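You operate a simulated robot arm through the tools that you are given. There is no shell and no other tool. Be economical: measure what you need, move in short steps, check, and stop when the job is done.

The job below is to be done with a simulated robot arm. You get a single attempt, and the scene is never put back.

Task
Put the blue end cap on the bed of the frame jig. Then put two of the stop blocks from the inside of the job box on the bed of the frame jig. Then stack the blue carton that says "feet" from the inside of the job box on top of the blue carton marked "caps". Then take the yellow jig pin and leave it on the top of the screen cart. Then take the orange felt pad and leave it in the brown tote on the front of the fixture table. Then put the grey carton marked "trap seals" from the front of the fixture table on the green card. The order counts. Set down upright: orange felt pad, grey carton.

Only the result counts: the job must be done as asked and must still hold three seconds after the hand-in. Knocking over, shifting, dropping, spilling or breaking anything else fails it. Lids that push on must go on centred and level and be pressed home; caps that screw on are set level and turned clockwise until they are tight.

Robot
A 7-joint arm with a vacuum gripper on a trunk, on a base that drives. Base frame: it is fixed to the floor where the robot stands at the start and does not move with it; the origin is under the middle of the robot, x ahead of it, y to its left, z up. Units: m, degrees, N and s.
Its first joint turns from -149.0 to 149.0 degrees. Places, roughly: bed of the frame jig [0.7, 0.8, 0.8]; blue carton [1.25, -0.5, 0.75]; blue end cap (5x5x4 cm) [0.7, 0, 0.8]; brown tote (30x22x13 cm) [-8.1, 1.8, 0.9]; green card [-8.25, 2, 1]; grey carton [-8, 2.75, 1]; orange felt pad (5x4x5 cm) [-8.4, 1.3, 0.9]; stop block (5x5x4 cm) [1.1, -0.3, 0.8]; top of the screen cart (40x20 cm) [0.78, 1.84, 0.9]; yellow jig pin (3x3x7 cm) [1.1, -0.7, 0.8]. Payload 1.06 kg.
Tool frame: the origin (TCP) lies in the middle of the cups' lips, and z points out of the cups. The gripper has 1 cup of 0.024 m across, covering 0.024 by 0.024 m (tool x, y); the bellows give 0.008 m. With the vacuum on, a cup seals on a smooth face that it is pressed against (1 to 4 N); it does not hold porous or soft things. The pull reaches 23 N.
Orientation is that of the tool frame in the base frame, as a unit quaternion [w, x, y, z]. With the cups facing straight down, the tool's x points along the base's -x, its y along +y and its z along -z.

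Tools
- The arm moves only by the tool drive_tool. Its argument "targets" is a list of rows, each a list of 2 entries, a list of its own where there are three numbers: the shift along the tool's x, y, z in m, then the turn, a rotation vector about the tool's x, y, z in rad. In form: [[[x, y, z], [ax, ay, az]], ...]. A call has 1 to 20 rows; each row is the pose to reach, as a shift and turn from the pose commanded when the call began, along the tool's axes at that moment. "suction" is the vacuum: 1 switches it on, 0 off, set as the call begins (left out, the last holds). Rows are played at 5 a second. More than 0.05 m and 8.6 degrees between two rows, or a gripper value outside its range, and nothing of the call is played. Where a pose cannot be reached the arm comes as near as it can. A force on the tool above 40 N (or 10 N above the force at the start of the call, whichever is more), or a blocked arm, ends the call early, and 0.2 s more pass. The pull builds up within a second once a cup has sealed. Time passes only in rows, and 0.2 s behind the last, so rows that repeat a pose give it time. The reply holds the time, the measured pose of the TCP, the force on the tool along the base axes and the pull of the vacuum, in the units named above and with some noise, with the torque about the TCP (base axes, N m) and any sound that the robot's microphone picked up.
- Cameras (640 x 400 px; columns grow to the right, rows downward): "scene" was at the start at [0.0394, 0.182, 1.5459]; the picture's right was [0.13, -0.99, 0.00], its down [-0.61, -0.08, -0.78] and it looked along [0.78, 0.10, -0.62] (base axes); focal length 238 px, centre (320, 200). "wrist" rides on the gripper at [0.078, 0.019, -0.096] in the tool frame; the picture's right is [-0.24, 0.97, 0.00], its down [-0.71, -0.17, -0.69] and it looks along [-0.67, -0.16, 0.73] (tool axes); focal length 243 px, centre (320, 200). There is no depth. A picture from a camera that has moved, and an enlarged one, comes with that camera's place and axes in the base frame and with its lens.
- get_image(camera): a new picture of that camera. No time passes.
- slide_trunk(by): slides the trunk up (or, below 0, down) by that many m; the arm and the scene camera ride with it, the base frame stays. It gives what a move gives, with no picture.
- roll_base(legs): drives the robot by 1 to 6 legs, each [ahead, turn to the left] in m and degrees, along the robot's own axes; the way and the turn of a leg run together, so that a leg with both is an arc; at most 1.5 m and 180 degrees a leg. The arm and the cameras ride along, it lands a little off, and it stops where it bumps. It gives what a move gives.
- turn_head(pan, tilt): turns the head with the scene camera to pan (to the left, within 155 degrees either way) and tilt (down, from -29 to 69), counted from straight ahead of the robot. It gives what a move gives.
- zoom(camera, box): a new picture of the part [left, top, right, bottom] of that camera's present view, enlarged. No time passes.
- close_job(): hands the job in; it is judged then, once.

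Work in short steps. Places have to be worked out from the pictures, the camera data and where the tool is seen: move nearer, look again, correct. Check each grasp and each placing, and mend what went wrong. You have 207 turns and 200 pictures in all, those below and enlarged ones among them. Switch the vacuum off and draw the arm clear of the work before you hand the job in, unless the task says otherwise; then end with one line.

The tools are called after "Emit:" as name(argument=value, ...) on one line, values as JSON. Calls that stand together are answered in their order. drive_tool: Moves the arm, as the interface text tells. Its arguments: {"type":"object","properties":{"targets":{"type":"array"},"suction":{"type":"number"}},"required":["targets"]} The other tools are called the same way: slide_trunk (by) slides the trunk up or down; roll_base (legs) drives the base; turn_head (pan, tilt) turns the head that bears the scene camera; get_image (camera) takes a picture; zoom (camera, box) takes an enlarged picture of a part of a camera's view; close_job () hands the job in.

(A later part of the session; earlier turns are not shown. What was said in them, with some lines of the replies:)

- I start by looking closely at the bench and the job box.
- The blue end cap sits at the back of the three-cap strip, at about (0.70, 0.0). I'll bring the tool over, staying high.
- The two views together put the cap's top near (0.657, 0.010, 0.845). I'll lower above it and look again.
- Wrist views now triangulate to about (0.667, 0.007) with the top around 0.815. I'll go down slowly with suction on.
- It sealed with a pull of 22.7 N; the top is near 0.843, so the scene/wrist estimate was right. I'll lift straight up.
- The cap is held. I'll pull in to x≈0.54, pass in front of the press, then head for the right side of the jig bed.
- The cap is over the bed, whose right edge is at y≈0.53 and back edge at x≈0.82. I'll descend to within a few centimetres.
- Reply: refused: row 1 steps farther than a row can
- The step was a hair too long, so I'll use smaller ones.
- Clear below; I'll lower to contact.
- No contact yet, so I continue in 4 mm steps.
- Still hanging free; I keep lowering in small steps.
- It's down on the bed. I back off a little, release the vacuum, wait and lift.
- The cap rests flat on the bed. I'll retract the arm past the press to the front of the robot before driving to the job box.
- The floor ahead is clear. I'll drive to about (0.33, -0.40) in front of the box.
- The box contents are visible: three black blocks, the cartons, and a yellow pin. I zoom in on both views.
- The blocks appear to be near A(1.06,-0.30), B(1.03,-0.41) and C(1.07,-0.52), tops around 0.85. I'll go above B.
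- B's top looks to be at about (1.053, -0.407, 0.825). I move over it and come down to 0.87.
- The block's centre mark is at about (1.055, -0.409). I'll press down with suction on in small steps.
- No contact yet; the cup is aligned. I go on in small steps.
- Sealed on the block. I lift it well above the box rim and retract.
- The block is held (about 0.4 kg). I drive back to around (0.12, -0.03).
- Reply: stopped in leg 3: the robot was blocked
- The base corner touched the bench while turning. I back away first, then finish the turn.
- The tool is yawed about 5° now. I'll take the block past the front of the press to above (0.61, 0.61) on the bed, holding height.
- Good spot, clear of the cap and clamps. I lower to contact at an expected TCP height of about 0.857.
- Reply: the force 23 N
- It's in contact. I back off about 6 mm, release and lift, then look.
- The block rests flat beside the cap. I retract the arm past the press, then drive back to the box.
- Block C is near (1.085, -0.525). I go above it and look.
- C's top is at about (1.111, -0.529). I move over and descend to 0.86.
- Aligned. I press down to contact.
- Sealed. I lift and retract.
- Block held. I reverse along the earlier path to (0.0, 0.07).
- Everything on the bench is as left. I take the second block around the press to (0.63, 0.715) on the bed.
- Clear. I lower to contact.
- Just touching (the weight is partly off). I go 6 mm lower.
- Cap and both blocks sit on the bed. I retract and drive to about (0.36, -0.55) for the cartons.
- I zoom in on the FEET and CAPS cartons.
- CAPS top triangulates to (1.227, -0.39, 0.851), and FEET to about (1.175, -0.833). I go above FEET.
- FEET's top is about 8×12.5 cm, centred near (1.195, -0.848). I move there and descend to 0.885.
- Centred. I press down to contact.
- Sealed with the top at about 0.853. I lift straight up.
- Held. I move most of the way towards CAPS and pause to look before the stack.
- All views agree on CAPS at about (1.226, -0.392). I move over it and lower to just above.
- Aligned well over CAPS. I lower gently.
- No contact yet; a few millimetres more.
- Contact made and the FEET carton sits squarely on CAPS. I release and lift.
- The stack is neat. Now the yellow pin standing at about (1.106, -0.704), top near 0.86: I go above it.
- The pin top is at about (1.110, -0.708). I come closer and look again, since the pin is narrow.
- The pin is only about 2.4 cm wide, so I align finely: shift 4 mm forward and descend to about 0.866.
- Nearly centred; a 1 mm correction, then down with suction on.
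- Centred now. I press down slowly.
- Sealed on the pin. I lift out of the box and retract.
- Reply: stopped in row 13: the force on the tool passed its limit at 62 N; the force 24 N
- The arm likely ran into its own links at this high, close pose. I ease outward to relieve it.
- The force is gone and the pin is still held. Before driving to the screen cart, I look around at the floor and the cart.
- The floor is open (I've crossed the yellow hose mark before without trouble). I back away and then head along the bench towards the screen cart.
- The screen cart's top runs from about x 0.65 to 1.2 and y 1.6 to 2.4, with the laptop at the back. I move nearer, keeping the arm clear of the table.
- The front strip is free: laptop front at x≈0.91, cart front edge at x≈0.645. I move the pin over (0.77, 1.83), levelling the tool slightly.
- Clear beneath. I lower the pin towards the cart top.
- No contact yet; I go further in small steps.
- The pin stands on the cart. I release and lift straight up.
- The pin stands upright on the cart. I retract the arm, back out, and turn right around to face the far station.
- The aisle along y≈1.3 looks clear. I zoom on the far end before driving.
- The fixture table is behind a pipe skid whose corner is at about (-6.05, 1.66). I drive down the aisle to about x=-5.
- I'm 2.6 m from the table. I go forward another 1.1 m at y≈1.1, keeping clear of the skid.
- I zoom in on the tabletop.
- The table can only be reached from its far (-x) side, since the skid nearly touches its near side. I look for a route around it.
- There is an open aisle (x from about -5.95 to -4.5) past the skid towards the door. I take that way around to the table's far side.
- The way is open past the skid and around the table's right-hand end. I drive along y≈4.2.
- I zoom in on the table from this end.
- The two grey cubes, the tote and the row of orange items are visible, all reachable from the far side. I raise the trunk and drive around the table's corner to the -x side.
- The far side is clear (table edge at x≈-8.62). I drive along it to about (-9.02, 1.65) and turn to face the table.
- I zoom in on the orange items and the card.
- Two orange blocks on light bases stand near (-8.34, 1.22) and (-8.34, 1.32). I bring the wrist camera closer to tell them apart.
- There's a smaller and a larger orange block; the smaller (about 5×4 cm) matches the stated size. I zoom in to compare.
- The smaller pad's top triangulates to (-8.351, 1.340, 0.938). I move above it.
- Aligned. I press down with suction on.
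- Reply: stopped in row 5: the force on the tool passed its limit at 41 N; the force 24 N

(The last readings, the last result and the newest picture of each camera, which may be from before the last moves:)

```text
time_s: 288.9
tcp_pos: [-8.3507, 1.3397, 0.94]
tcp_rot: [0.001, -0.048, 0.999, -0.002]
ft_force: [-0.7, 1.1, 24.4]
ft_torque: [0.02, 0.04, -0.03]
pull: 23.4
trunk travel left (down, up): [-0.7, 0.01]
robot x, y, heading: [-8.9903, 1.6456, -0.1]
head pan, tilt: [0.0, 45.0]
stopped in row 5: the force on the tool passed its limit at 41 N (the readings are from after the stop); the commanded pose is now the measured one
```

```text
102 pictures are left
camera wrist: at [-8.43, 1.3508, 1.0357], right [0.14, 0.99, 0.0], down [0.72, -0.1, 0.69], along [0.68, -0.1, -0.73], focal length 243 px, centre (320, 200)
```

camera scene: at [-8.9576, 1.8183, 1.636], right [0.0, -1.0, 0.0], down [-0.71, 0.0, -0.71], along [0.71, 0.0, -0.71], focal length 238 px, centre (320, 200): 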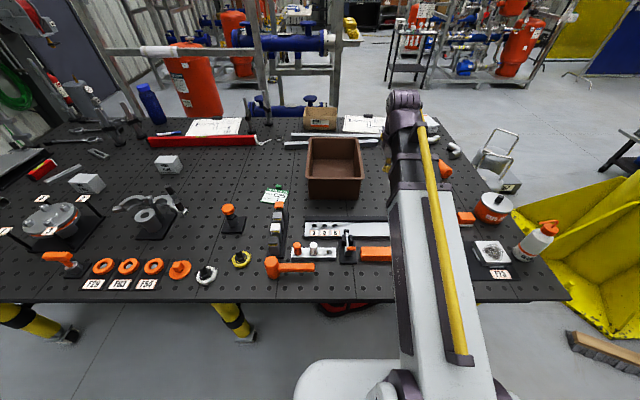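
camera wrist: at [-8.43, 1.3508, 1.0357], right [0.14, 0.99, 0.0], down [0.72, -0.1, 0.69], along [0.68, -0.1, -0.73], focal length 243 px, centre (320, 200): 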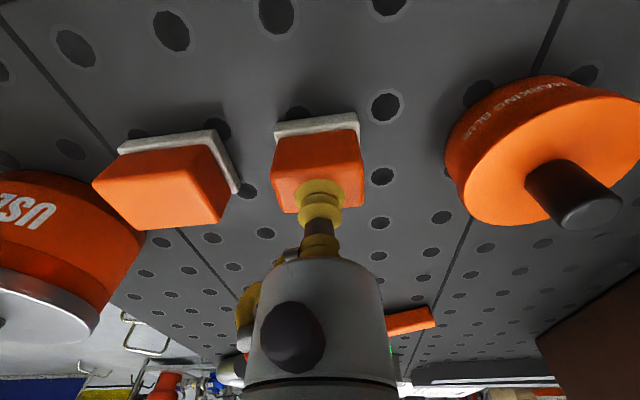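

Sealed. I lift the pad clear.

Emit:
drive_tool(targets=[[[0, 0, -0.008], [0, 0, 0]], [[0, 0, -0.02], [0, 0, 0]], [[0, 0, -0.06], [0, 0, 0]], [[0, 0, -0.105], [0, 0, 0]], [[0, 0, -0.15], [0, 0, 0]], [[0, 0, -0.195], [0, 0, 0]], [[0, 0, -0.23], [0, 0, 0]]])

Emit:
get_image(camera="wrist")

Emit:
get_image(camera="scene")

```text
time_s: 290.5
tcp_pos: [-8.3499, 1.3387, 1.1673]
tcp_rot: [0.0, -0.048, 0.999, -0.001]
ft_force: [-0.4, -0.1, 0.1]
ft_torque: [0.0, -0.01, -0.01]
pull: 23.4
trunk travel left (down, up): [-0.7, 0.01]
robot x, y, heading: [-8.9951, 1.6458, -0.1]
head pan, tilt: [0.0, 45.0]
```

```text
101 pictures are left
camera wrist: at [-8.4285, 1.3502, 1.2632], right [0.14, 0.99, 0.0], down [0.72, -0.1, 0.69], along [0.68, -0.1, -0.73], focal length 243 px, centre (320, 200)
```

wrist: 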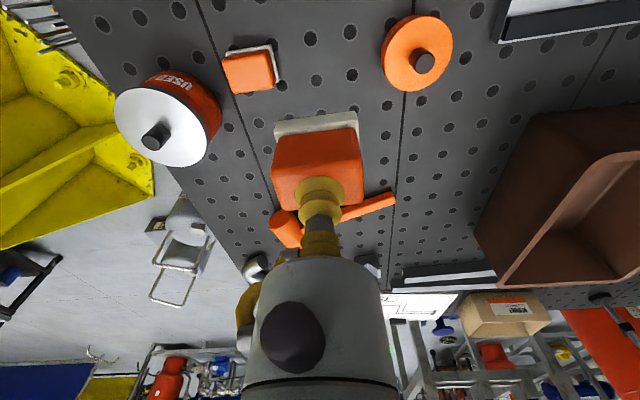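

```text
100 pictures are left
camera scene: at [-8.9576, 1.8182, 1.636], right [0.0, -1.0, 0.0], down [-0.71, 0.0, -0.71], along [0.71, 0.0, -0.71], focal length 238 px, centre (320, 200)
```

scene: 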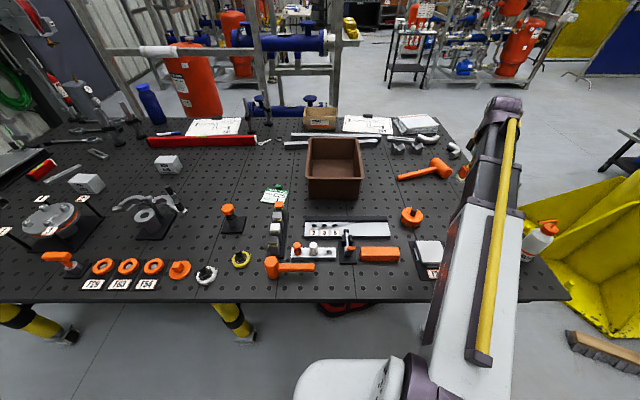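

The tote's centre is at about (-8.065, 1.76), with its rim near 1.02. I carry the pad over it.

Emit:
drive_tool(targets=[[[-0.0266, 0.0327, 0], [0, 0, 0]], [[-0.0532, 0.0654, 0], [0, 0, 0]], [[-0.0798, 0.0981, 0], [0, 0, 0]], [[-0.1063, 0.1308, 0], [0, 0, 0]], [[-0.1329, 0.1635, 0], [0, 0, 0]], [[-0.1595, 0.1963, 0], [0, 0, 0]], [[-0.1861, 0.229, 0], [0, 0, 0]], [[-0.2127, 0.2617, 0], [0, 0, 0]], [[-0.2393, 0.2944, 0], [0, 0, 0]], [[-0.2658, 0.3271, 0], [0, 0, 0]], [[-0.2924, 0.3598, 0], [0, 0, 0]], [[-0.319, 0.3925, 0], [0, 0, 0]]])

Emit:
get_image(camera="wrist")

Emit:
get_image(camera="scene")

```text
time_s: 293.1
tcp_pos: [-8.0696, 1.7612, 1.1671]
tcp_rot: [0.0, -0.048, 0.999, -0.001]
ft_force: [0.2, 0.4, 0.1]
ft_torque: [-0.02, 0.0, -0.02]
pull: 22.5
trunk travel left (down, up): [-0.7, 0.01]
robot x, y, heading: [-8.9911, 1.6486, -0.0]
head pan, tilt: [0.0, 45.0]
```

```text
99 pictures are left
camera wrist: at [-8.1487, 1.7724, 1.2631], right [0.14, 0.99, 0.0], down [0.72, -0.1, 0.69], along [0.68, -0.1, -0.73], focal length 243 px, centre (320, 200)
```

wrist: 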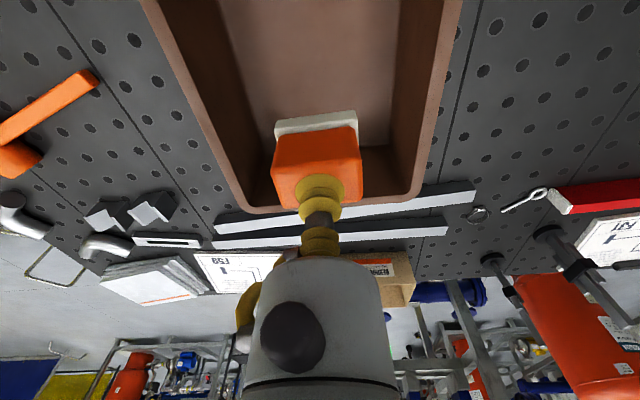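

```text
98 pictures are left
camera scene: at [-8.9573, 1.8186, 1.636], right [0.0, -1.0, 0.0], down [-0.71, 0.0, -0.71], along [0.71, 0.0, -0.71], focal length 238 px, centre (320, 200)
```

scene: 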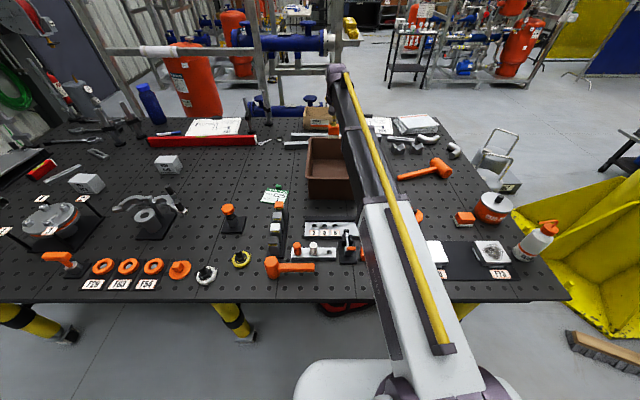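

The pad is centred over the tote. I lower it inside.

Emit:
drive_tool(targets=[[[-0.005, -0.003, 0.045], [0, 0, 0]], [[-0.005, -0.003, 0.09], [0, 0, 0]], [[-0.005, -0.003, 0.135], [0, 0, 0]], [[-0.005, -0.003, 0.175], [0, 0, 0]]])

Emit:
get_image(camera="wrist")

```text
time_s: 294.1
tcp_pos: [-8.0631, 1.7574, 0.993]
tcp_rot: [0.0, -0.048, 0.999, 0.0]
ft_force: [-1.3, 0.4, -0.2]
ft_torque: [0.02, 0.02, -0.03]
pull: 22.6
trunk travel left (down, up): [-0.7, 0.01]
robot x, y, heading: [-8.9922, 1.6501, -0.1]
head pan, tilt: [0.0, 45.0]
```

```text
97 pictures are left
camera wrist: at [-8.1439, 1.7689, 1.0876], right [0.14, 0.99, 0.0], down [0.72, -0.1, 0.69], along [0.68, -0.1, -0.73], focal length 243 px, centre (320, 200)
```

wrist: 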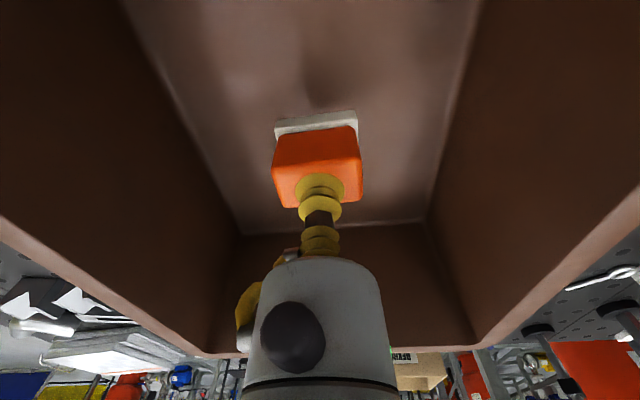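

Well inside the tote. I continue down in small steps to contact.

Emit:
drive_tool(targets=[[[0, 0, 0.01], [0, 0, 0]], [[0, 0, 0.02], [0, 0, 0]], [[0, 0, 0.026], [0, 0, 0]], [[0, 0, 0.03], [0, 0, 0]]])

```text
time_s: 295.1
tcp_pos: [-8.0656, 1.7574, 0.9629]
tcp_rot: [0.001, -0.048, 0.999, 0.0]
ft_force: [1.1, 0.4, -1.9]
ft_torque: [-0.02, -0.02, -0.01]
pull: 23.1
trunk travel left (down, up): [-0.7, 0.01]
robot x, y, heading: [-8.9931, 1.6473, -0.2]
head pan, tilt: [0.0, 45.0]
```

Emit:
drive_tool(targets=[[[0, 0, 0.003], [0, 0, 0]], [[0, 0, 0.006], [0, 0, 0]], [[0, 0, 0.009], [0, 0, 0]]])

```text
time_s: 295.9
tcp_pos: [-8.0644, 1.7579, 0.9537]
tcp_rot: [0.0, -0.048, 0.999, -0.002]
ft_force: [0.2, 0.1, -1.3]
ft_torque: [-0.02, 0.02, 0.0]
pull: 23.4
trunk travel left (down, up): [-0.7, 0.01]
robot x, y, heading: [-8.9922, 1.6451, -0.5]
head pan, tilt: [0.0, 45.0]
```

Emit:
drive_tool(targets=[[[0, 0, 0.003], [0, 0, 0]], [[0, 0, 0.005], [0, 0, 0]], [[0, 0, 0.005], [0, 0, 0]]])

Emit:
get_image(camera="wrist")

```text
time_s: 296.7
tcp_pos: [-8.0641, 1.758, 0.9498]
tcp_rot: [0.0, -0.048, 0.999, -0.001]
ft_force: [2.2, 0.2, 8.8]
ft_torque: [0.05, 0.01, 0.0]
pull: 22.9
trunk travel left (down, up): [-0.7, 0.01]
robot x, y, heading: [-8.9917, 1.6492, 0.2]
head pan, tilt: [0.0, 45.0]
```

```text
96 pictures are left
camera wrist: at [-8.1436, 1.7688, 1.045], right [0.14, 0.99, 0.0], down [0.72, -0.1, 0.69], along [0.68, -0.1, -0.73], focal length 243 px, centre (320, 200)
```

wrist: 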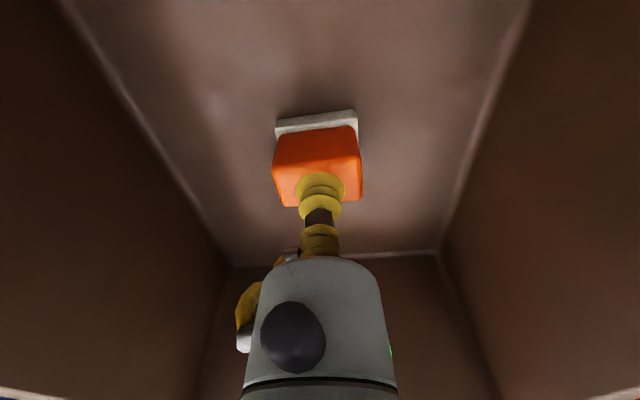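

The pad is on the tote floor, upright. I release and lift straight out.

Emit:
drive_tool(targets=[[[0, 0, -0.001], [0, 0, 0]], [[0, 0, -0.001], [0, 0, 0]], [[0, 0, -0.001], [0, 0, 0]], [[0, 0, -0.002], [0, 0, 0]], [[0, 0, -0.002], [0, 0, 0]]], suction=0)

Emit:
drive_tool(targets=[[[0, 0, -0.005], [0, 0, 0]], [[0, 0, -0.03], [0, 0, 0]], [[0, 0, -0.075], [0, 0, 0]], [[0, 0, -0.12], [0, 0, 0]], [[0, 0, -0.165], [0, 0, 0]], [[0, 0, -0.21], [0, 0, 0]], [[0, 0, -0.24], [0, 0, 0]]])

Emit:
get_image(camera="wrist")

```text
time_s: 297.9
tcp_pos: [-8.0641, 1.7573, 0.952]
tcp_rot: [0.001, -0.048, 0.999, 0.0]
ft_force: [-0.6, -0.3, 1.9]
ft_torque: [0.01, -0.04, -0.02]
pull: 0.1
trunk travel left (down, up): [-0.7, 0.01]
robot x, y, heading: [-8.9911, 1.6471, -0.1]
head pan, tilt: [0.0, 45.0]
```

```text
time_s: 299.5
tcp_pos: [-8.0633, 1.7581, 1.1902]
tcp_rot: [0.0, -0.048, 0.999, 0.0]
ft_force: [-0.4, 0.9, 0.3]
ft_torque: [-0.01, -0.03, 0.0]
pull: 0.1
trunk travel left (down, up): [-0.7, 0.01]
robot x, y, heading: [-8.9874, 1.6477, 0.1]
head pan, tilt: [0.0, 45.0]
```

```text
95 pictures are left
camera wrist: at [-8.1429, 1.7693, 1.2861], right [0.14, 0.99, 0.0], down [0.72, -0.1, 0.69], along [0.68, -0.1, -0.73], focal length 243 px, centre (320, 200)
```

wrist: 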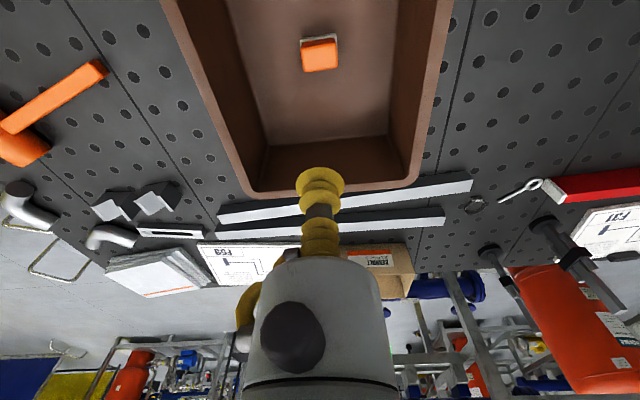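

The pad sits upright in the tote. Next is the TRAP SEALS carton near (-8.135, 2.866). I retract and drive to about y=2.47, midway between it and the card.

Emit:
drive_tool(targets=[[[0.043, -0.0035, 0], [0, 0, 0]], [[0.086, -0.007, 0], [0, 0, 0]], [[0.129, -0.0105, 0], [0, 0, 0]], [[0.172, -0.014, 0], [0, 0, 0]], [[0.215, -0.0175, 0], [0, 0, 0]], [[0.258, -0.021, 0], [0, 0, 0]], [[0.3, -0.0245, 0], [0, 0, 0]], [[0.335, -0.0275, 0], [0, 0, 0]]])

Emit:
roll_base(legs=[[0, 90.5], [0.82, 0], [0, -90.5]])

Emit:
get_image(camera="scene")

Emit:
get_image(camera="wrist")

```text
time_s: 301.3
tcp_pos: [-8.3967, 1.6995, 1.1918]
tcp_rot: [0.001, -0.047, 0.999, -0.001]
ft_force: [0.6, -0.3, 0.1]
ft_torque: [-0.01, 0.0, 0.0]
pull: 0.1
trunk travel left (down, up): [-0.7, 0.01]
robot x, y, heading: [-8.9961, 1.6473, -0.2]
head pan, tilt: [0.0, 45.0]
```

```text
time_s: 313.3
tcp_pos: [-8.3968, 2.5205, 1.1921]
tcp_rot: [0.002, -0.051, 0.999, -0.001]
ft_force: [-0.1, 0.0, -0.7]
ft_torque: [-0.01, 0.01, -0.04]
pull: 0.1
trunk travel left (down, up): [-0.7, 0.01]
robot x, y, heading: [-8.9911, 2.4616, 0.2]
head pan, tilt: [0.0, 45.0]
```

```text
94 pictures are left
camera scene: at [-8.9599, 2.6359, 1.636], right [0.0, -1.0, 0.0], down [-0.71, 0.0, -0.71], along [0.71, 0.0, -0.71], focal length 238 px, centre (320, 200)
```

scene: 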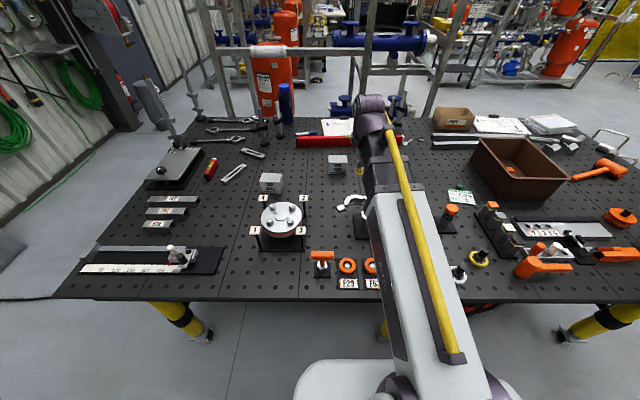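

```text
93 pictures are left
camera wrist: at [-8.4762, 2.5314, 1.2863], right [0.14, 0.99, 0.0], down [0.72, -0.1, 0.69], along [0.68, -0.09, -0.73], focal length 243 px, centre (320, 200)
```

wrist: 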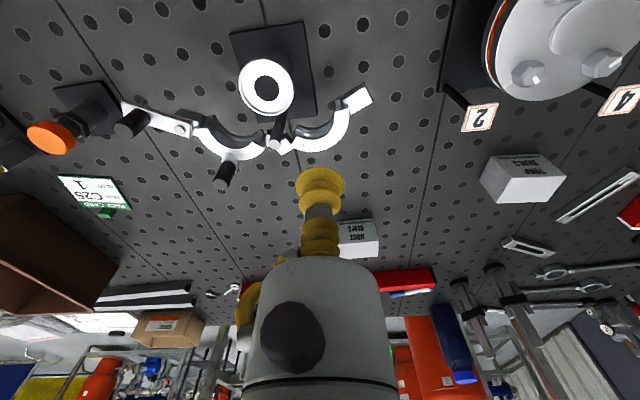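

I zoom in on the carton and the card.

Emit:
zoom(camera="scene", box=[230, 150, 350, 225])

Emit:
zoom(camera="wrist", box=[440, 120, 600, 230])

Emit:
zoom(camera="scene", box=[420, 160, 540, 235])

Emit:
zoom(camera="wrist", box=[0, 100, 160, 230])

```text
5.33 times, centred on (290, 188) of scene
camera zoom: at [-8.9599, 2.6359, 1.636], right [0.0, -1.0, 0.0], down [-0.71, 0.0, -0.71], along [0.71, 0.0, -0.71], focal length 1268 px, centre (480, 267)
```

zoom: 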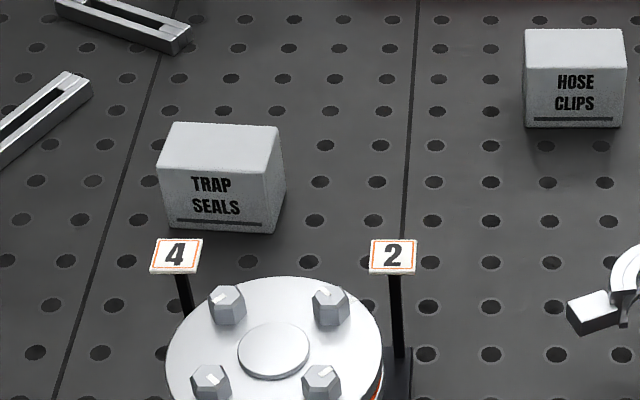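

```text
3.64 times, centred on (520, 175) of wrist
camera zoom: at [-8.4762, 2.5314, 1.2863], right [0.14, 0.99, 0.0], down [0.72, -0.1, 0.69], along [0.68, -0.09, -0.73], focal length 882 px, centre (-407, 291)
```

zoom: 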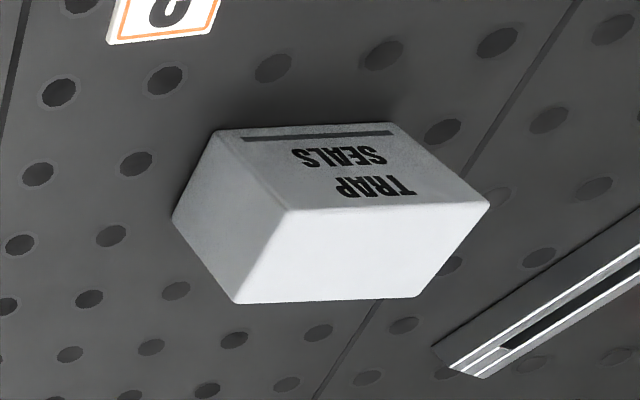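

```text
5.33 times, centred on (480, 198) of scene
camera zoom: at [-8.9599, 2.6359, 1.636], right [0.0, -1.0, 0.0], down [-0.71, 0.0, -0.71], along [0.71, 0.0, -0.71], focal length 1268 px, centre (-533, 213)
```

zoom: 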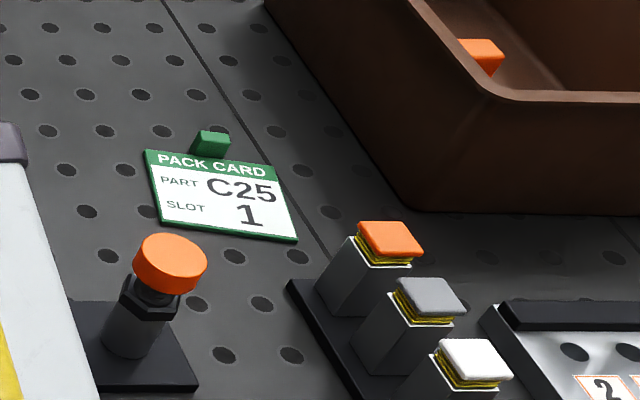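

```text
3.08 times, centred on (80, 165) of wrist
camera zoom: at [-8.4762, 2.5314, 1.2863], right [0.14, 0.99, 0.0], down [0.72, -0.1, 0.69], along [0.68, -0.09, -0.73], focal length 746 px, centre (1058, 308)
```

zoom: 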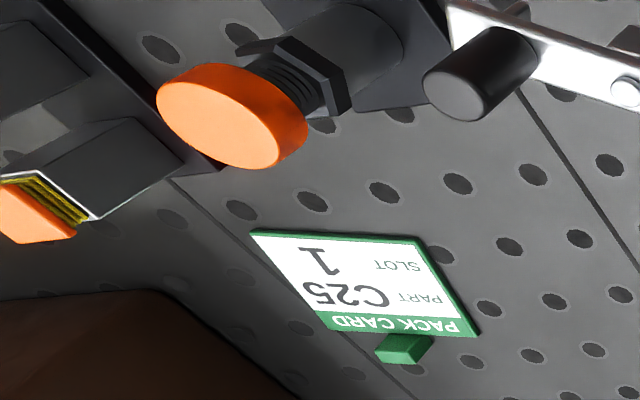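

TRAP SEALS' top is near (-8.14, 2.857, 0.96), and the card's centre is near (-8.195, 2.005, 0.89). I go above the carton.

Emit:
drive_tool(targets=[[[-0.0288, 0.0309, 0], [0, 0, 0]], [[-0.0576, 0.0618, 0], [0, 0, 0]], [[-0.0864, 0.0927, 0], [0, 0, 0]], [[-0.1152, 0.1236, 0], [0, 0, 0]], [[-0.144, 0.1545, 0], [0, 0, 0]], [[-0.1728, 0.1854, 0], [0, 0, 0]], [[-0.2016, 0.2163, 0], [0, 0, 0]], [[-0.2304, 0.2472, 0], [0, 0, 0]], [[-0.2592, 0.2781, 0], [0, 0, 0]], [[-0.288, 0.309, 0], [0, 0, 0]], [[-0.288, 0.309, 0.045], [0, 0, 0]], [[-0.288, 0.309, 0.09], [0, 0, 0]], [[-0.288, 0.309, 0.13], [0, 0, 0]]])

Emit:
get_image(camera="wrist")

```text
time_s: 316.1
tcp_pos: [-8.1421, 2.8575, 1.0595]
tcp_rot: [0.001, -0.05, 0.999, -0.001]
ft_force: [0.3, -1.3, -0.2]
ft_torque: [-0.02, -0.01, 0.02]
pull: 0.1
trunk travel left (down, up): [-0.7, 0.01]
robot x, y, heading: [-8.9957, 2.4644, 0.2]
head pan, tilt: [0.0, 45.0]
```

```text
88 pictures are left
camera wrist: at [-8.2214, 2.8681, 1.1554], right [0.14, 0.99, 0.0], down [0.72, -0.1, 0.69], along [0.68, -0.09, -0.73], focal length 243 px, centre (320, 200)
```

wrist: 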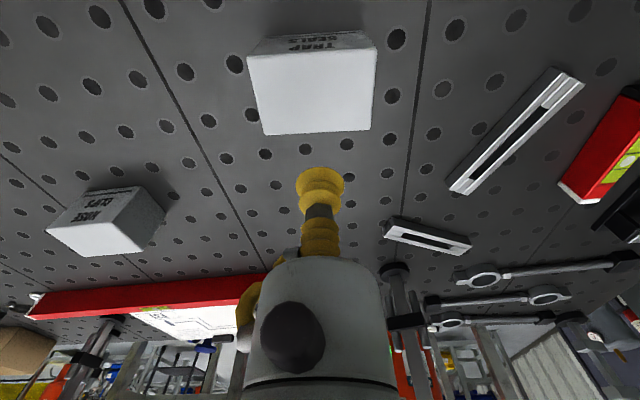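

The carton top is at about (-8.158, 2.855, 0.972). I shift and go lower.

Emit:
drive_tool(targets=[[[0.016, 0, 0.03], [0, 0, 0]], [[0.016, 0, 0.055], [0, 0, 0]]], suction=1)

Emit:
get_image(camera="wrist")

```text
time_s: 316.7
tcp_pos: [-8.1577, 2.856, 1.005]
tcp_rot: [0.001, -0.05, 0.999, -0.001]
ft_force: [0.0, 0.1, 0.3]
ft_torque: [0.03, 0.02, 0.02]
pull: 0.0
trunk travel left (down, up): [-0.7, 0.01]
robot x, y, heading: [-8.9969, 2.463, 0.4]
head pan, tilt: [0.0, 45.0]
```

```text
87 pictures are left
camera wrist: at [-8.237, 2.8666, 1.1007], right [0.14, 0.99, 0.0], down [0.72, -0.1, 0.69], along [0.68, -0.09, -0.73], focal length 243 px, centre (320, 200)
```

wrist: 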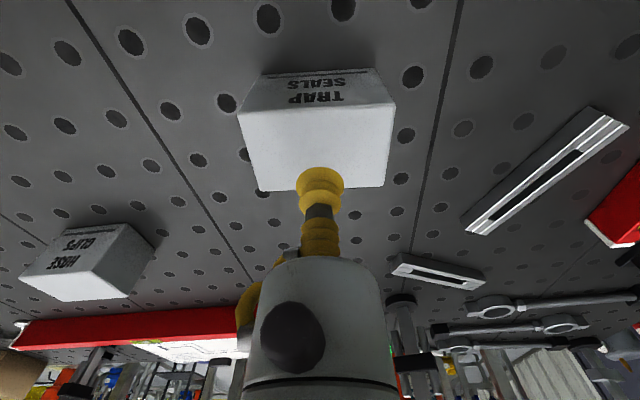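

Centred. I press down to contact.

Emit:
drive_tool(targets=[[[0, 0, 0.02], [0, 0, 0]], [[0, 0, 0.03], [0, 0, 0]], [[0, 0, 0.034], [0, 0, 0]], [[0, 0, 0.037], [0, 0, 0]], [[0, 0, 0.037], [0, 0, 0]]])

```text
time_s: 317.9
tcp_pos: [-8.1576, 2.855, 0.9691]
tcp_rot: [0.001, -0.052, 0.999, -0.001]
ft_force: [1.8, 1.5, 9.6]
ft_torque: [0.02, 0.01, 0.02]
pull: 23.2
trunk travel left (down, up): [-0.7, 0.01]
robot x, y, heading: [-8.998, 2.4663, 0.5]
head pan, tilt: [0.0, 45.0]
```

Sealed. I lift the carton.

Emit:
drive_tool(targets=[[[0, 0, -0.008], [0, 0, 0]], [[0, 0, -0.03], [0, 0, 0]], [[0, 0, -0.075], [0, 0, 0]], [[0, 0, -0.12], [0, 0, 0]], [[0, 0, -0.165], [0, 0, 0]], [[0, 0, -0.21], [0, 0, 0]]])

Emit:
get_image(camera="wrist")

```text
time_s: 319.3
tcp_pos: [-8.1591, 2.8548, 1.1788]
tcp_rot: [0.0, -0.05, 0.999, 0.0]
ft_force: [-0.2, -0.1, -2.2]
ft_torque: [-0.03, 0.01, -0.01]
pull: 23.4
trunk travel left (down, up): [-0.7, 0.01]
robot x, y, heading: [-8.9918, 2.4644, 0.0]
head pan, tilt: [0.0, 45.0]
```

```text
86 pictures are left
camera wrist: at [-8.2377, 2.8657, 1.2749], right [0.14, 0.99, 0.0], down [0.72, -0.1, 0.69], along [0.68, -0.09, -0.73], focal length 243 px, centre (320, 200)
```

wrist: 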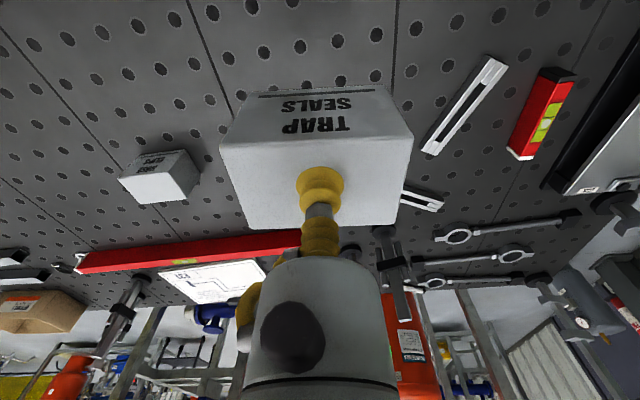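

Held. I carry it sideways towards the card, pausing just short of it to look.

Emit:
drive_tool(targets=[[[0.0069, -0.0449, 0], [0, 0, 0]], [[0.0137, -0.0897, 0], [0, 0, 0]], [[0.0206, -0.1346, 0], [0, 0, 0]], [[0.0275, -0.1794, 0], [0, 0, 0]], [[0.0343, -0.2243, 0], [0, 0, 0]], [[0.0412, -0.2691, 0], [0, 0, 0]], [[0.048, -0.314, 0], [0, 0, 0]], [[0.0549, -0.3589, 0], [0, 0, 0]], [[0.0618, -0.4037, 0], [0, 0, 0]], [[0.0686, -0.4486, 0], [0, 0, 0]], [[0.0755, -0.4934, 0], [0, 0, 0]], [[0.0824, -0.5383, 0], [0, 0, 0]], [[0.0892, -0.5831, 0], [0, 0, 0]], [[0.0961, -0.628, 0], [0, 0, 0]], [[0.1029, -0.6728, 0], [0, 0, 0]], [[0.1098, -0.7177, 0], [0, 0, 0]]])

Emit:
get_image(camera="wrist")

Emit:
get_image(camera="scene")

```text
time_s: 322.7
tcp_pos: [-8.1932, 2.1282, 1.1799]
tcp_rot: [-0.001, -0.052, 0.999, 0.0]
ft_force: [-0.2, -0.6, -1.9]
ft_torque: [-0.01, -0.02, -0.01]
pull: 23.1
trunk travel left (down, up): [-0.7, 0.01]
robot x, y, heading: [-8.9946, 2.4643, 0.4]
head pan, tilt: [0.0, 45.0]
```

```text
85 pictures are left
camera wrist: at [-8.2726, 2.1397, 1.2754], right [0.13, 0.99, 0.0], down [0.72, -0.1, 0.69], along [0.68, -0.09, -0.73], focal length 243 px, centre (320, 200)
```

wrist: 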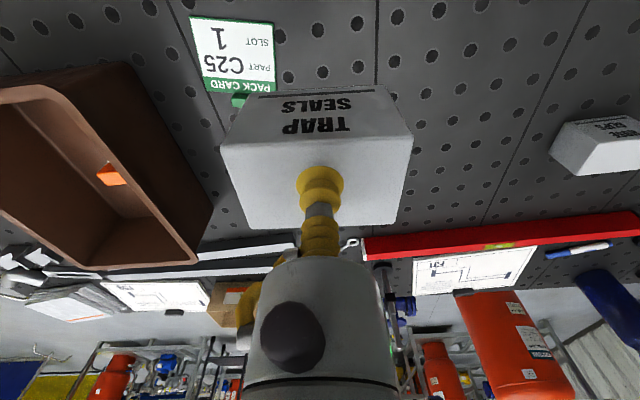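

```text
84 pictures are left
camera scene: at [-8.9598, 2.6354, 1.6361], right [0.0, -1.0, 0.0], down [-0.71, 0.0, -0.71], along [0.71, 0.0, -0.71], focal length 238 px, centre (320, 200)
```

scene: 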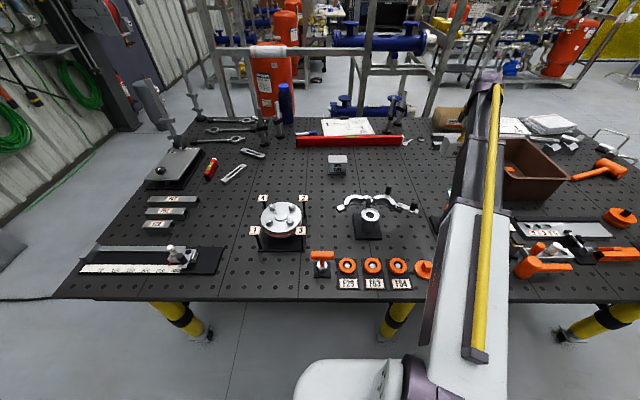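

The card's centre is at about (-8.198, 2.008), turned about 10° relative to the carton. I move over it, turn to match and lower part of the way.

Emit:
drive_tool(targets=[[[0.006, -0.04, 0], [0, 0, 0.05]], [[0.012, -0.08, 0], [0, 0, 0.11]], [[0.0174, -0.119, 0], [0, 0, 0.17]], [[0.0174, -0.119, 0.04], [0, 0, 0.17]], [[0.0174, -0.119, 0.08], [0, 0, 0.17]], [[0.0174, -0.119, 0.11], [0, 0, 0.17]]])

Emit:
get_image(camera="wrist")

Emit:
zoom(camera="scene", box=[420, 140, 560, 240])

```text
time_s: 324.1
tcp_pos: [-8.1985, 2.0098, 1.0707]
tcp_rot: [0.0, 0.034, 0.999, -0.001]
ft_force: [0.5, 0.2, -2.5]
ft_torque: [0.02, 0.03, 0.01]
pull: 22.5
trunk travel left (down, up): [-0.7, 0.01]
robot x, y, heading: [-8.9938, 2.4628, 0.3]
head pan, tilt: [0.0, 45.0]
```

```text
83 pictures are left
camera wrist: at [-8.2748, 2.0342, 1.165], right [0.3, 0.95, 0.0], down [0.69, -0.22, 0.69], along [0.65, -0.21, -0.73], focal length 243 px, centre (320, 200)
```

wrist: 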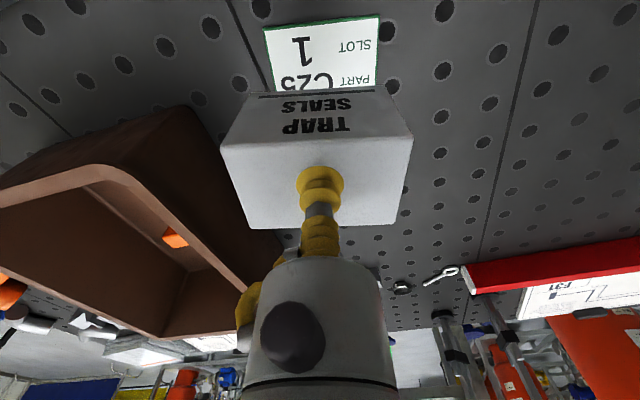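

```text
4.00 times, centred on (490, 190) of scene
camera zoom: at [-8.9598, 2.6356, 1.6361], right [0.0, -1.0, 0.0], down [-0.71, 0.0, -0.71], along [0.71, 0.0, -0.71], focal length 951 px, centre (-360, 240)
```

zoom: 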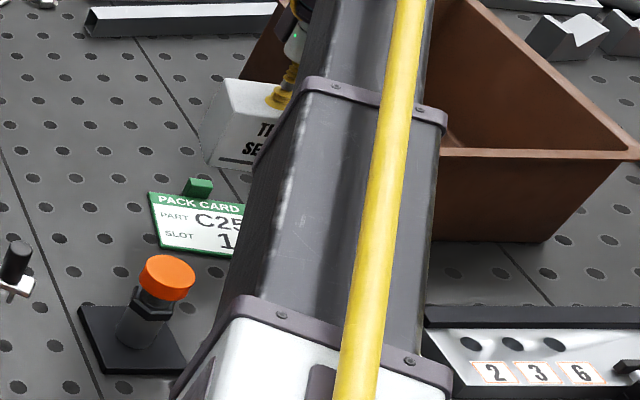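

Aligned over the card. I lower it further.

Emit:
drive_tool(targets=[[[0, 0.002, 0.04], [0, 0, 0]], [[0, 0.002, 0.07], [0, 0, 0]], [[0, 0.002, 0.085], [0, 0, 0]]])

Emit:
get_image(camera="wrist")

Emit:
zoom(camera="scene", box=[420, 140, 560, 240])

```text
time_s: 324.9
tcp_pos: [-8.1997, 2.0128, 0.9862]
tcp_rot: [0.0, 0.035, 0.999, -0.001]
ft_force: [1.6, 0.2, -1.6]
ft_torque: [0.01, -0.02, 0.02]
pull: 22.9
trunk travel left (down, up): [-0.7, 0.01]
robot x, y, heading: [-8.9954, 2.4613, 0.2]
head pan, tilt: [0.0, 45.0]
```

```text
81 pictures are left
camera wrist: at [-8.2746, 2.0365, 1.0805], right [0.3, 0.95, 0.0], down [0.69, -0.22, 0.69], along [0.65, -0.21, -0.73], focal length 243 px, centre (320, 200)
```

wrist: 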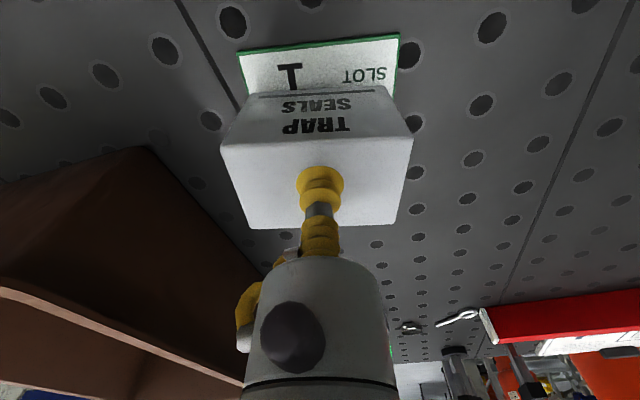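

```text
4.00 times, centred on (490, 190) of scene
camera zoom: at [-8.9599, 2.6358, 1.6361], right [0.0, -1.0, 0.0], down [-0.71, 0.0, -0.71], along [0.71, 0.0, -0.71], focal length 951 px, centre (-360, 240)
```

zoom: 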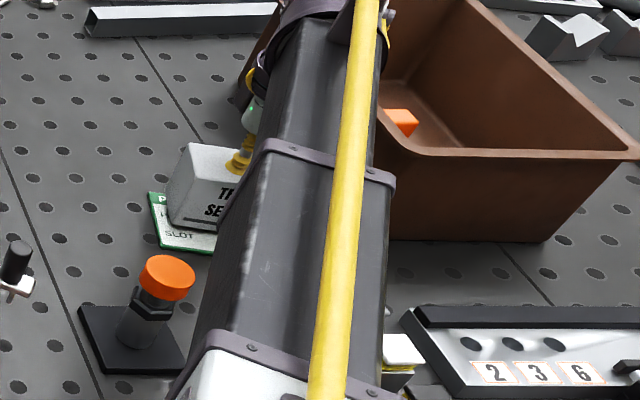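

The carton sits about 1 cm too far forward on the card, so I shift it back 1 cm and lower to contact.

Emit:
drive_tool(targets=[[[0.01, 0, 0], [0, 0, 0]], [[0.01, 0, 0.006], [0, 0, 0]], [[0.01, 0, 0.009], [0, 0, 0]]])

Emit:
drive_tool(targets=[[[0, 0, 0.003], [0, 0, 0]], [[0, 0, 0.004], [0, 0, 0]], [[0, 0, 0.004], [0, 0, 0]]])

Emit:
get_image(camera="wrist")

```text
time_s: 325.7
tcp_pos: [-8.2091, 2.0132, 0.9758]
tcp_rot: [0.001, 0.034, 0.999, -0.001]
ft_force: [-0.4, 0.8, -1.5]
ft_torque: [0.04, 0.04, -0.03]
pull: 22.5
trunk travel left (down, up): [-0.7, 0.01]
robot x, y, heading: [-8.993, 2.4667, 0.2]
head pan, tilt: [0.0, 45.0]
```

```text
time_s: 326.5
tcp_pos: [-8.2101, 2.0133, 0.9732]
tcp_rot: [0.002, 0.035, 0.999, -0.002]
ft_force: [2.6, -2.6, 16.3]
ft_torque: [0.03, -0.01, -0.05]
pull: 23.1
trunk travel left (down, up): [-0.7, 0.01]
robot x, y, heading: [-8.9976, 2.4647, 0.2]
head pan, tilt: [0.0, 45.0]
```

```text
79 pictures are left
camera wrist: at [-8.286, 2.0373, 1.0689], right [0.3, 0.95, 0.0], down [0.69, -0.22, 0.69], along [0.66, -0.21, -0.73], focal length 243 px, centre (320, 200)
```

wrist: 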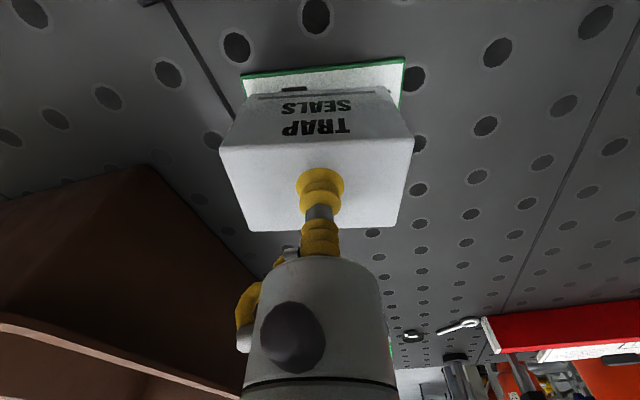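

It rests on the card, nicely centred. I release and lift.

Emit:
drive_tool(targets=[[[0, 0, -0.003], [0, 0, 0]], [[0, 0, -0.003], [0, 0, 0]], [[0, 0, -0.003], [0, 0, 0]], [[0, 0, -0.004], [0, 0, 0]], [[0, 0, -0.004], [0, 0, 0]]], suction=0)

Emit:
drive_tool(targets=[[[0, 0, -0.005], [0, 0, 0]], [[0, 0, -0.03], [0, 0, 0]], [[0, 0, -0.075], [0, 0, 0]], [[0, 0, -0.12], [0, 0, 0]], [[0, 0, -0.165], [0, 0, 0]], [[0, 0, -0.2], [0, 0, 0]]])

Emit:
get_image(camera="wrist")

```text
time_s: 327.7
tcp_pos: [-8.2098, 2.0129, 0.9772]
tcp_rot: [0.001, 0.035, 0.999, -0.001]
ft_force: [-0.5, -0.8, -0.7]
ft_torque: [0.0, 0.01, -0.01]
pull: 0.1
trunk travel left (down, up): [-0.7, 0.01]
robot x, y, heading: [-8.9951, 2.4616, 0.3]
head pan, tilt: [0.0, 45.0]
```

```text
time_s: 329.1
tcp_pos: [-8.2087, 2.0139, 1.1766]
tcp_rot: [0.001, 0.034, 0.999, -0.001]
ft_force: [-0.5, 0.2, 0.3]
ft_torque: [0.0, -0.02, 0.0]
pull: 0.0
trunk travel left (down, up): [-0.7, 0.01]
robot x, y, heading: [-8.9969, 2.4642, 0.4]
head pan, tilt: [0.0, 45.0]
```

```text
78 pictures are left
camera wrist: at [-8.2851, 2.0386, 1.2723], right [0.3, 0.95, 0.0], down [0.69, -0.22, 0.69], along [0.65, -0.21, -0.73], focal length 243 px, centre (320, 200)
```

wrist: 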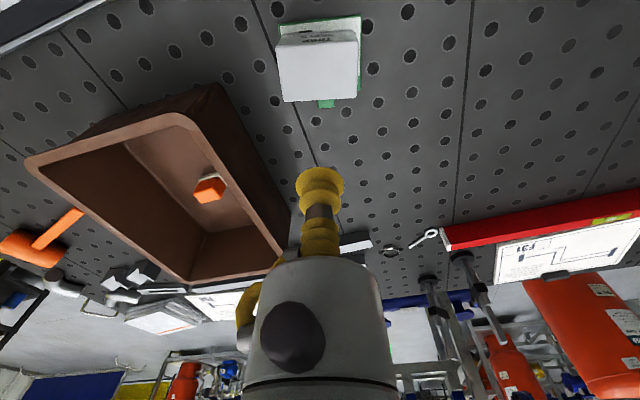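

The carton sits on the card and the pad is upright in the tote. I draw the arm clear and take a final look.

Emit:
drive_tool(targets=[[[0.036, 0.0233, 0], [0, 0, 0]], [[0.072, 0.0466, 0], [0, 0, 0]], [[0.108, 0.07, 0], [0, 0, 0]], [[0.144, 0.093, 0], [0, 0, 0]], [[0.18, 0.1164, 0], [0, 0, 0]], [[0.2157, 0.14, 0], [0, 0, 0]], [[0.24, 0.155, 0], [0, 0, 0]]], suction=0)

Emit:
get_image(camera="scene")

Emit:
zoom(camera="scene", box=[420, 130, 600, 250])

```text
time_s: 330.7
tcp_pos: [-8.4385, 2.1852, 1.1766]
tcp_rot: [0.002, 0.034, 0.999, -0.001]
ft_force: [0.8, 0.4, -0.2]
ft_torque: [0.0, 0.01, 0.01]
pull: 0.0
trunk travel left (down, up): [-0.7, 0.01]
robot x, y, heading: [-8.9941, 2.4639, 0.0]
head pan, tilt: [0.0, 45.0]
```

```text
77 pictures are left
camera scene: at [-8.9602, 2.6361, 1.636], right [0.0, -1.0, 0.0], down [-0.71, 0.0, -0.71], along [0.71, 0.0, -0.71], focal length 238 px, centre (320, 200)
```

scene: 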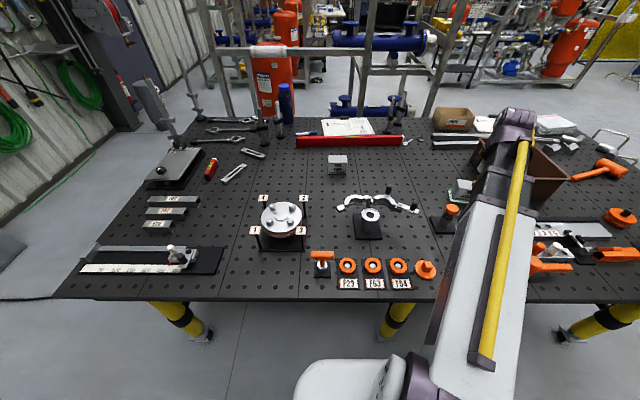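

```text
3.33 times, centred on (510, 190) of scene
camera zoom: at [-8.9602, 2.6361, 1.636], right [0.0, -1.0, 0.0], down [-0.71, 0.0, -0.71], along [0.71, 0.0, -0.71], focal length 792 px, centre (-313, 233)
```

zoom: 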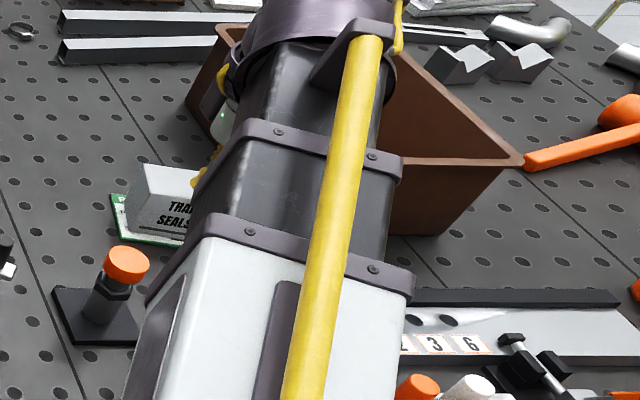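

Every item is placed, the vacuum is off and the arm is clear of the work, so I hand the job in.

Emit:
close_job()

```text
The job is handed in.
```

All six steps were done in the order asked, and I handed the job in with the vacuum off and the arm clear; two orange pads stood side by side, and I took the smaller one because it matched 5x4x5 cm, and the base once bumped the bench lightly.
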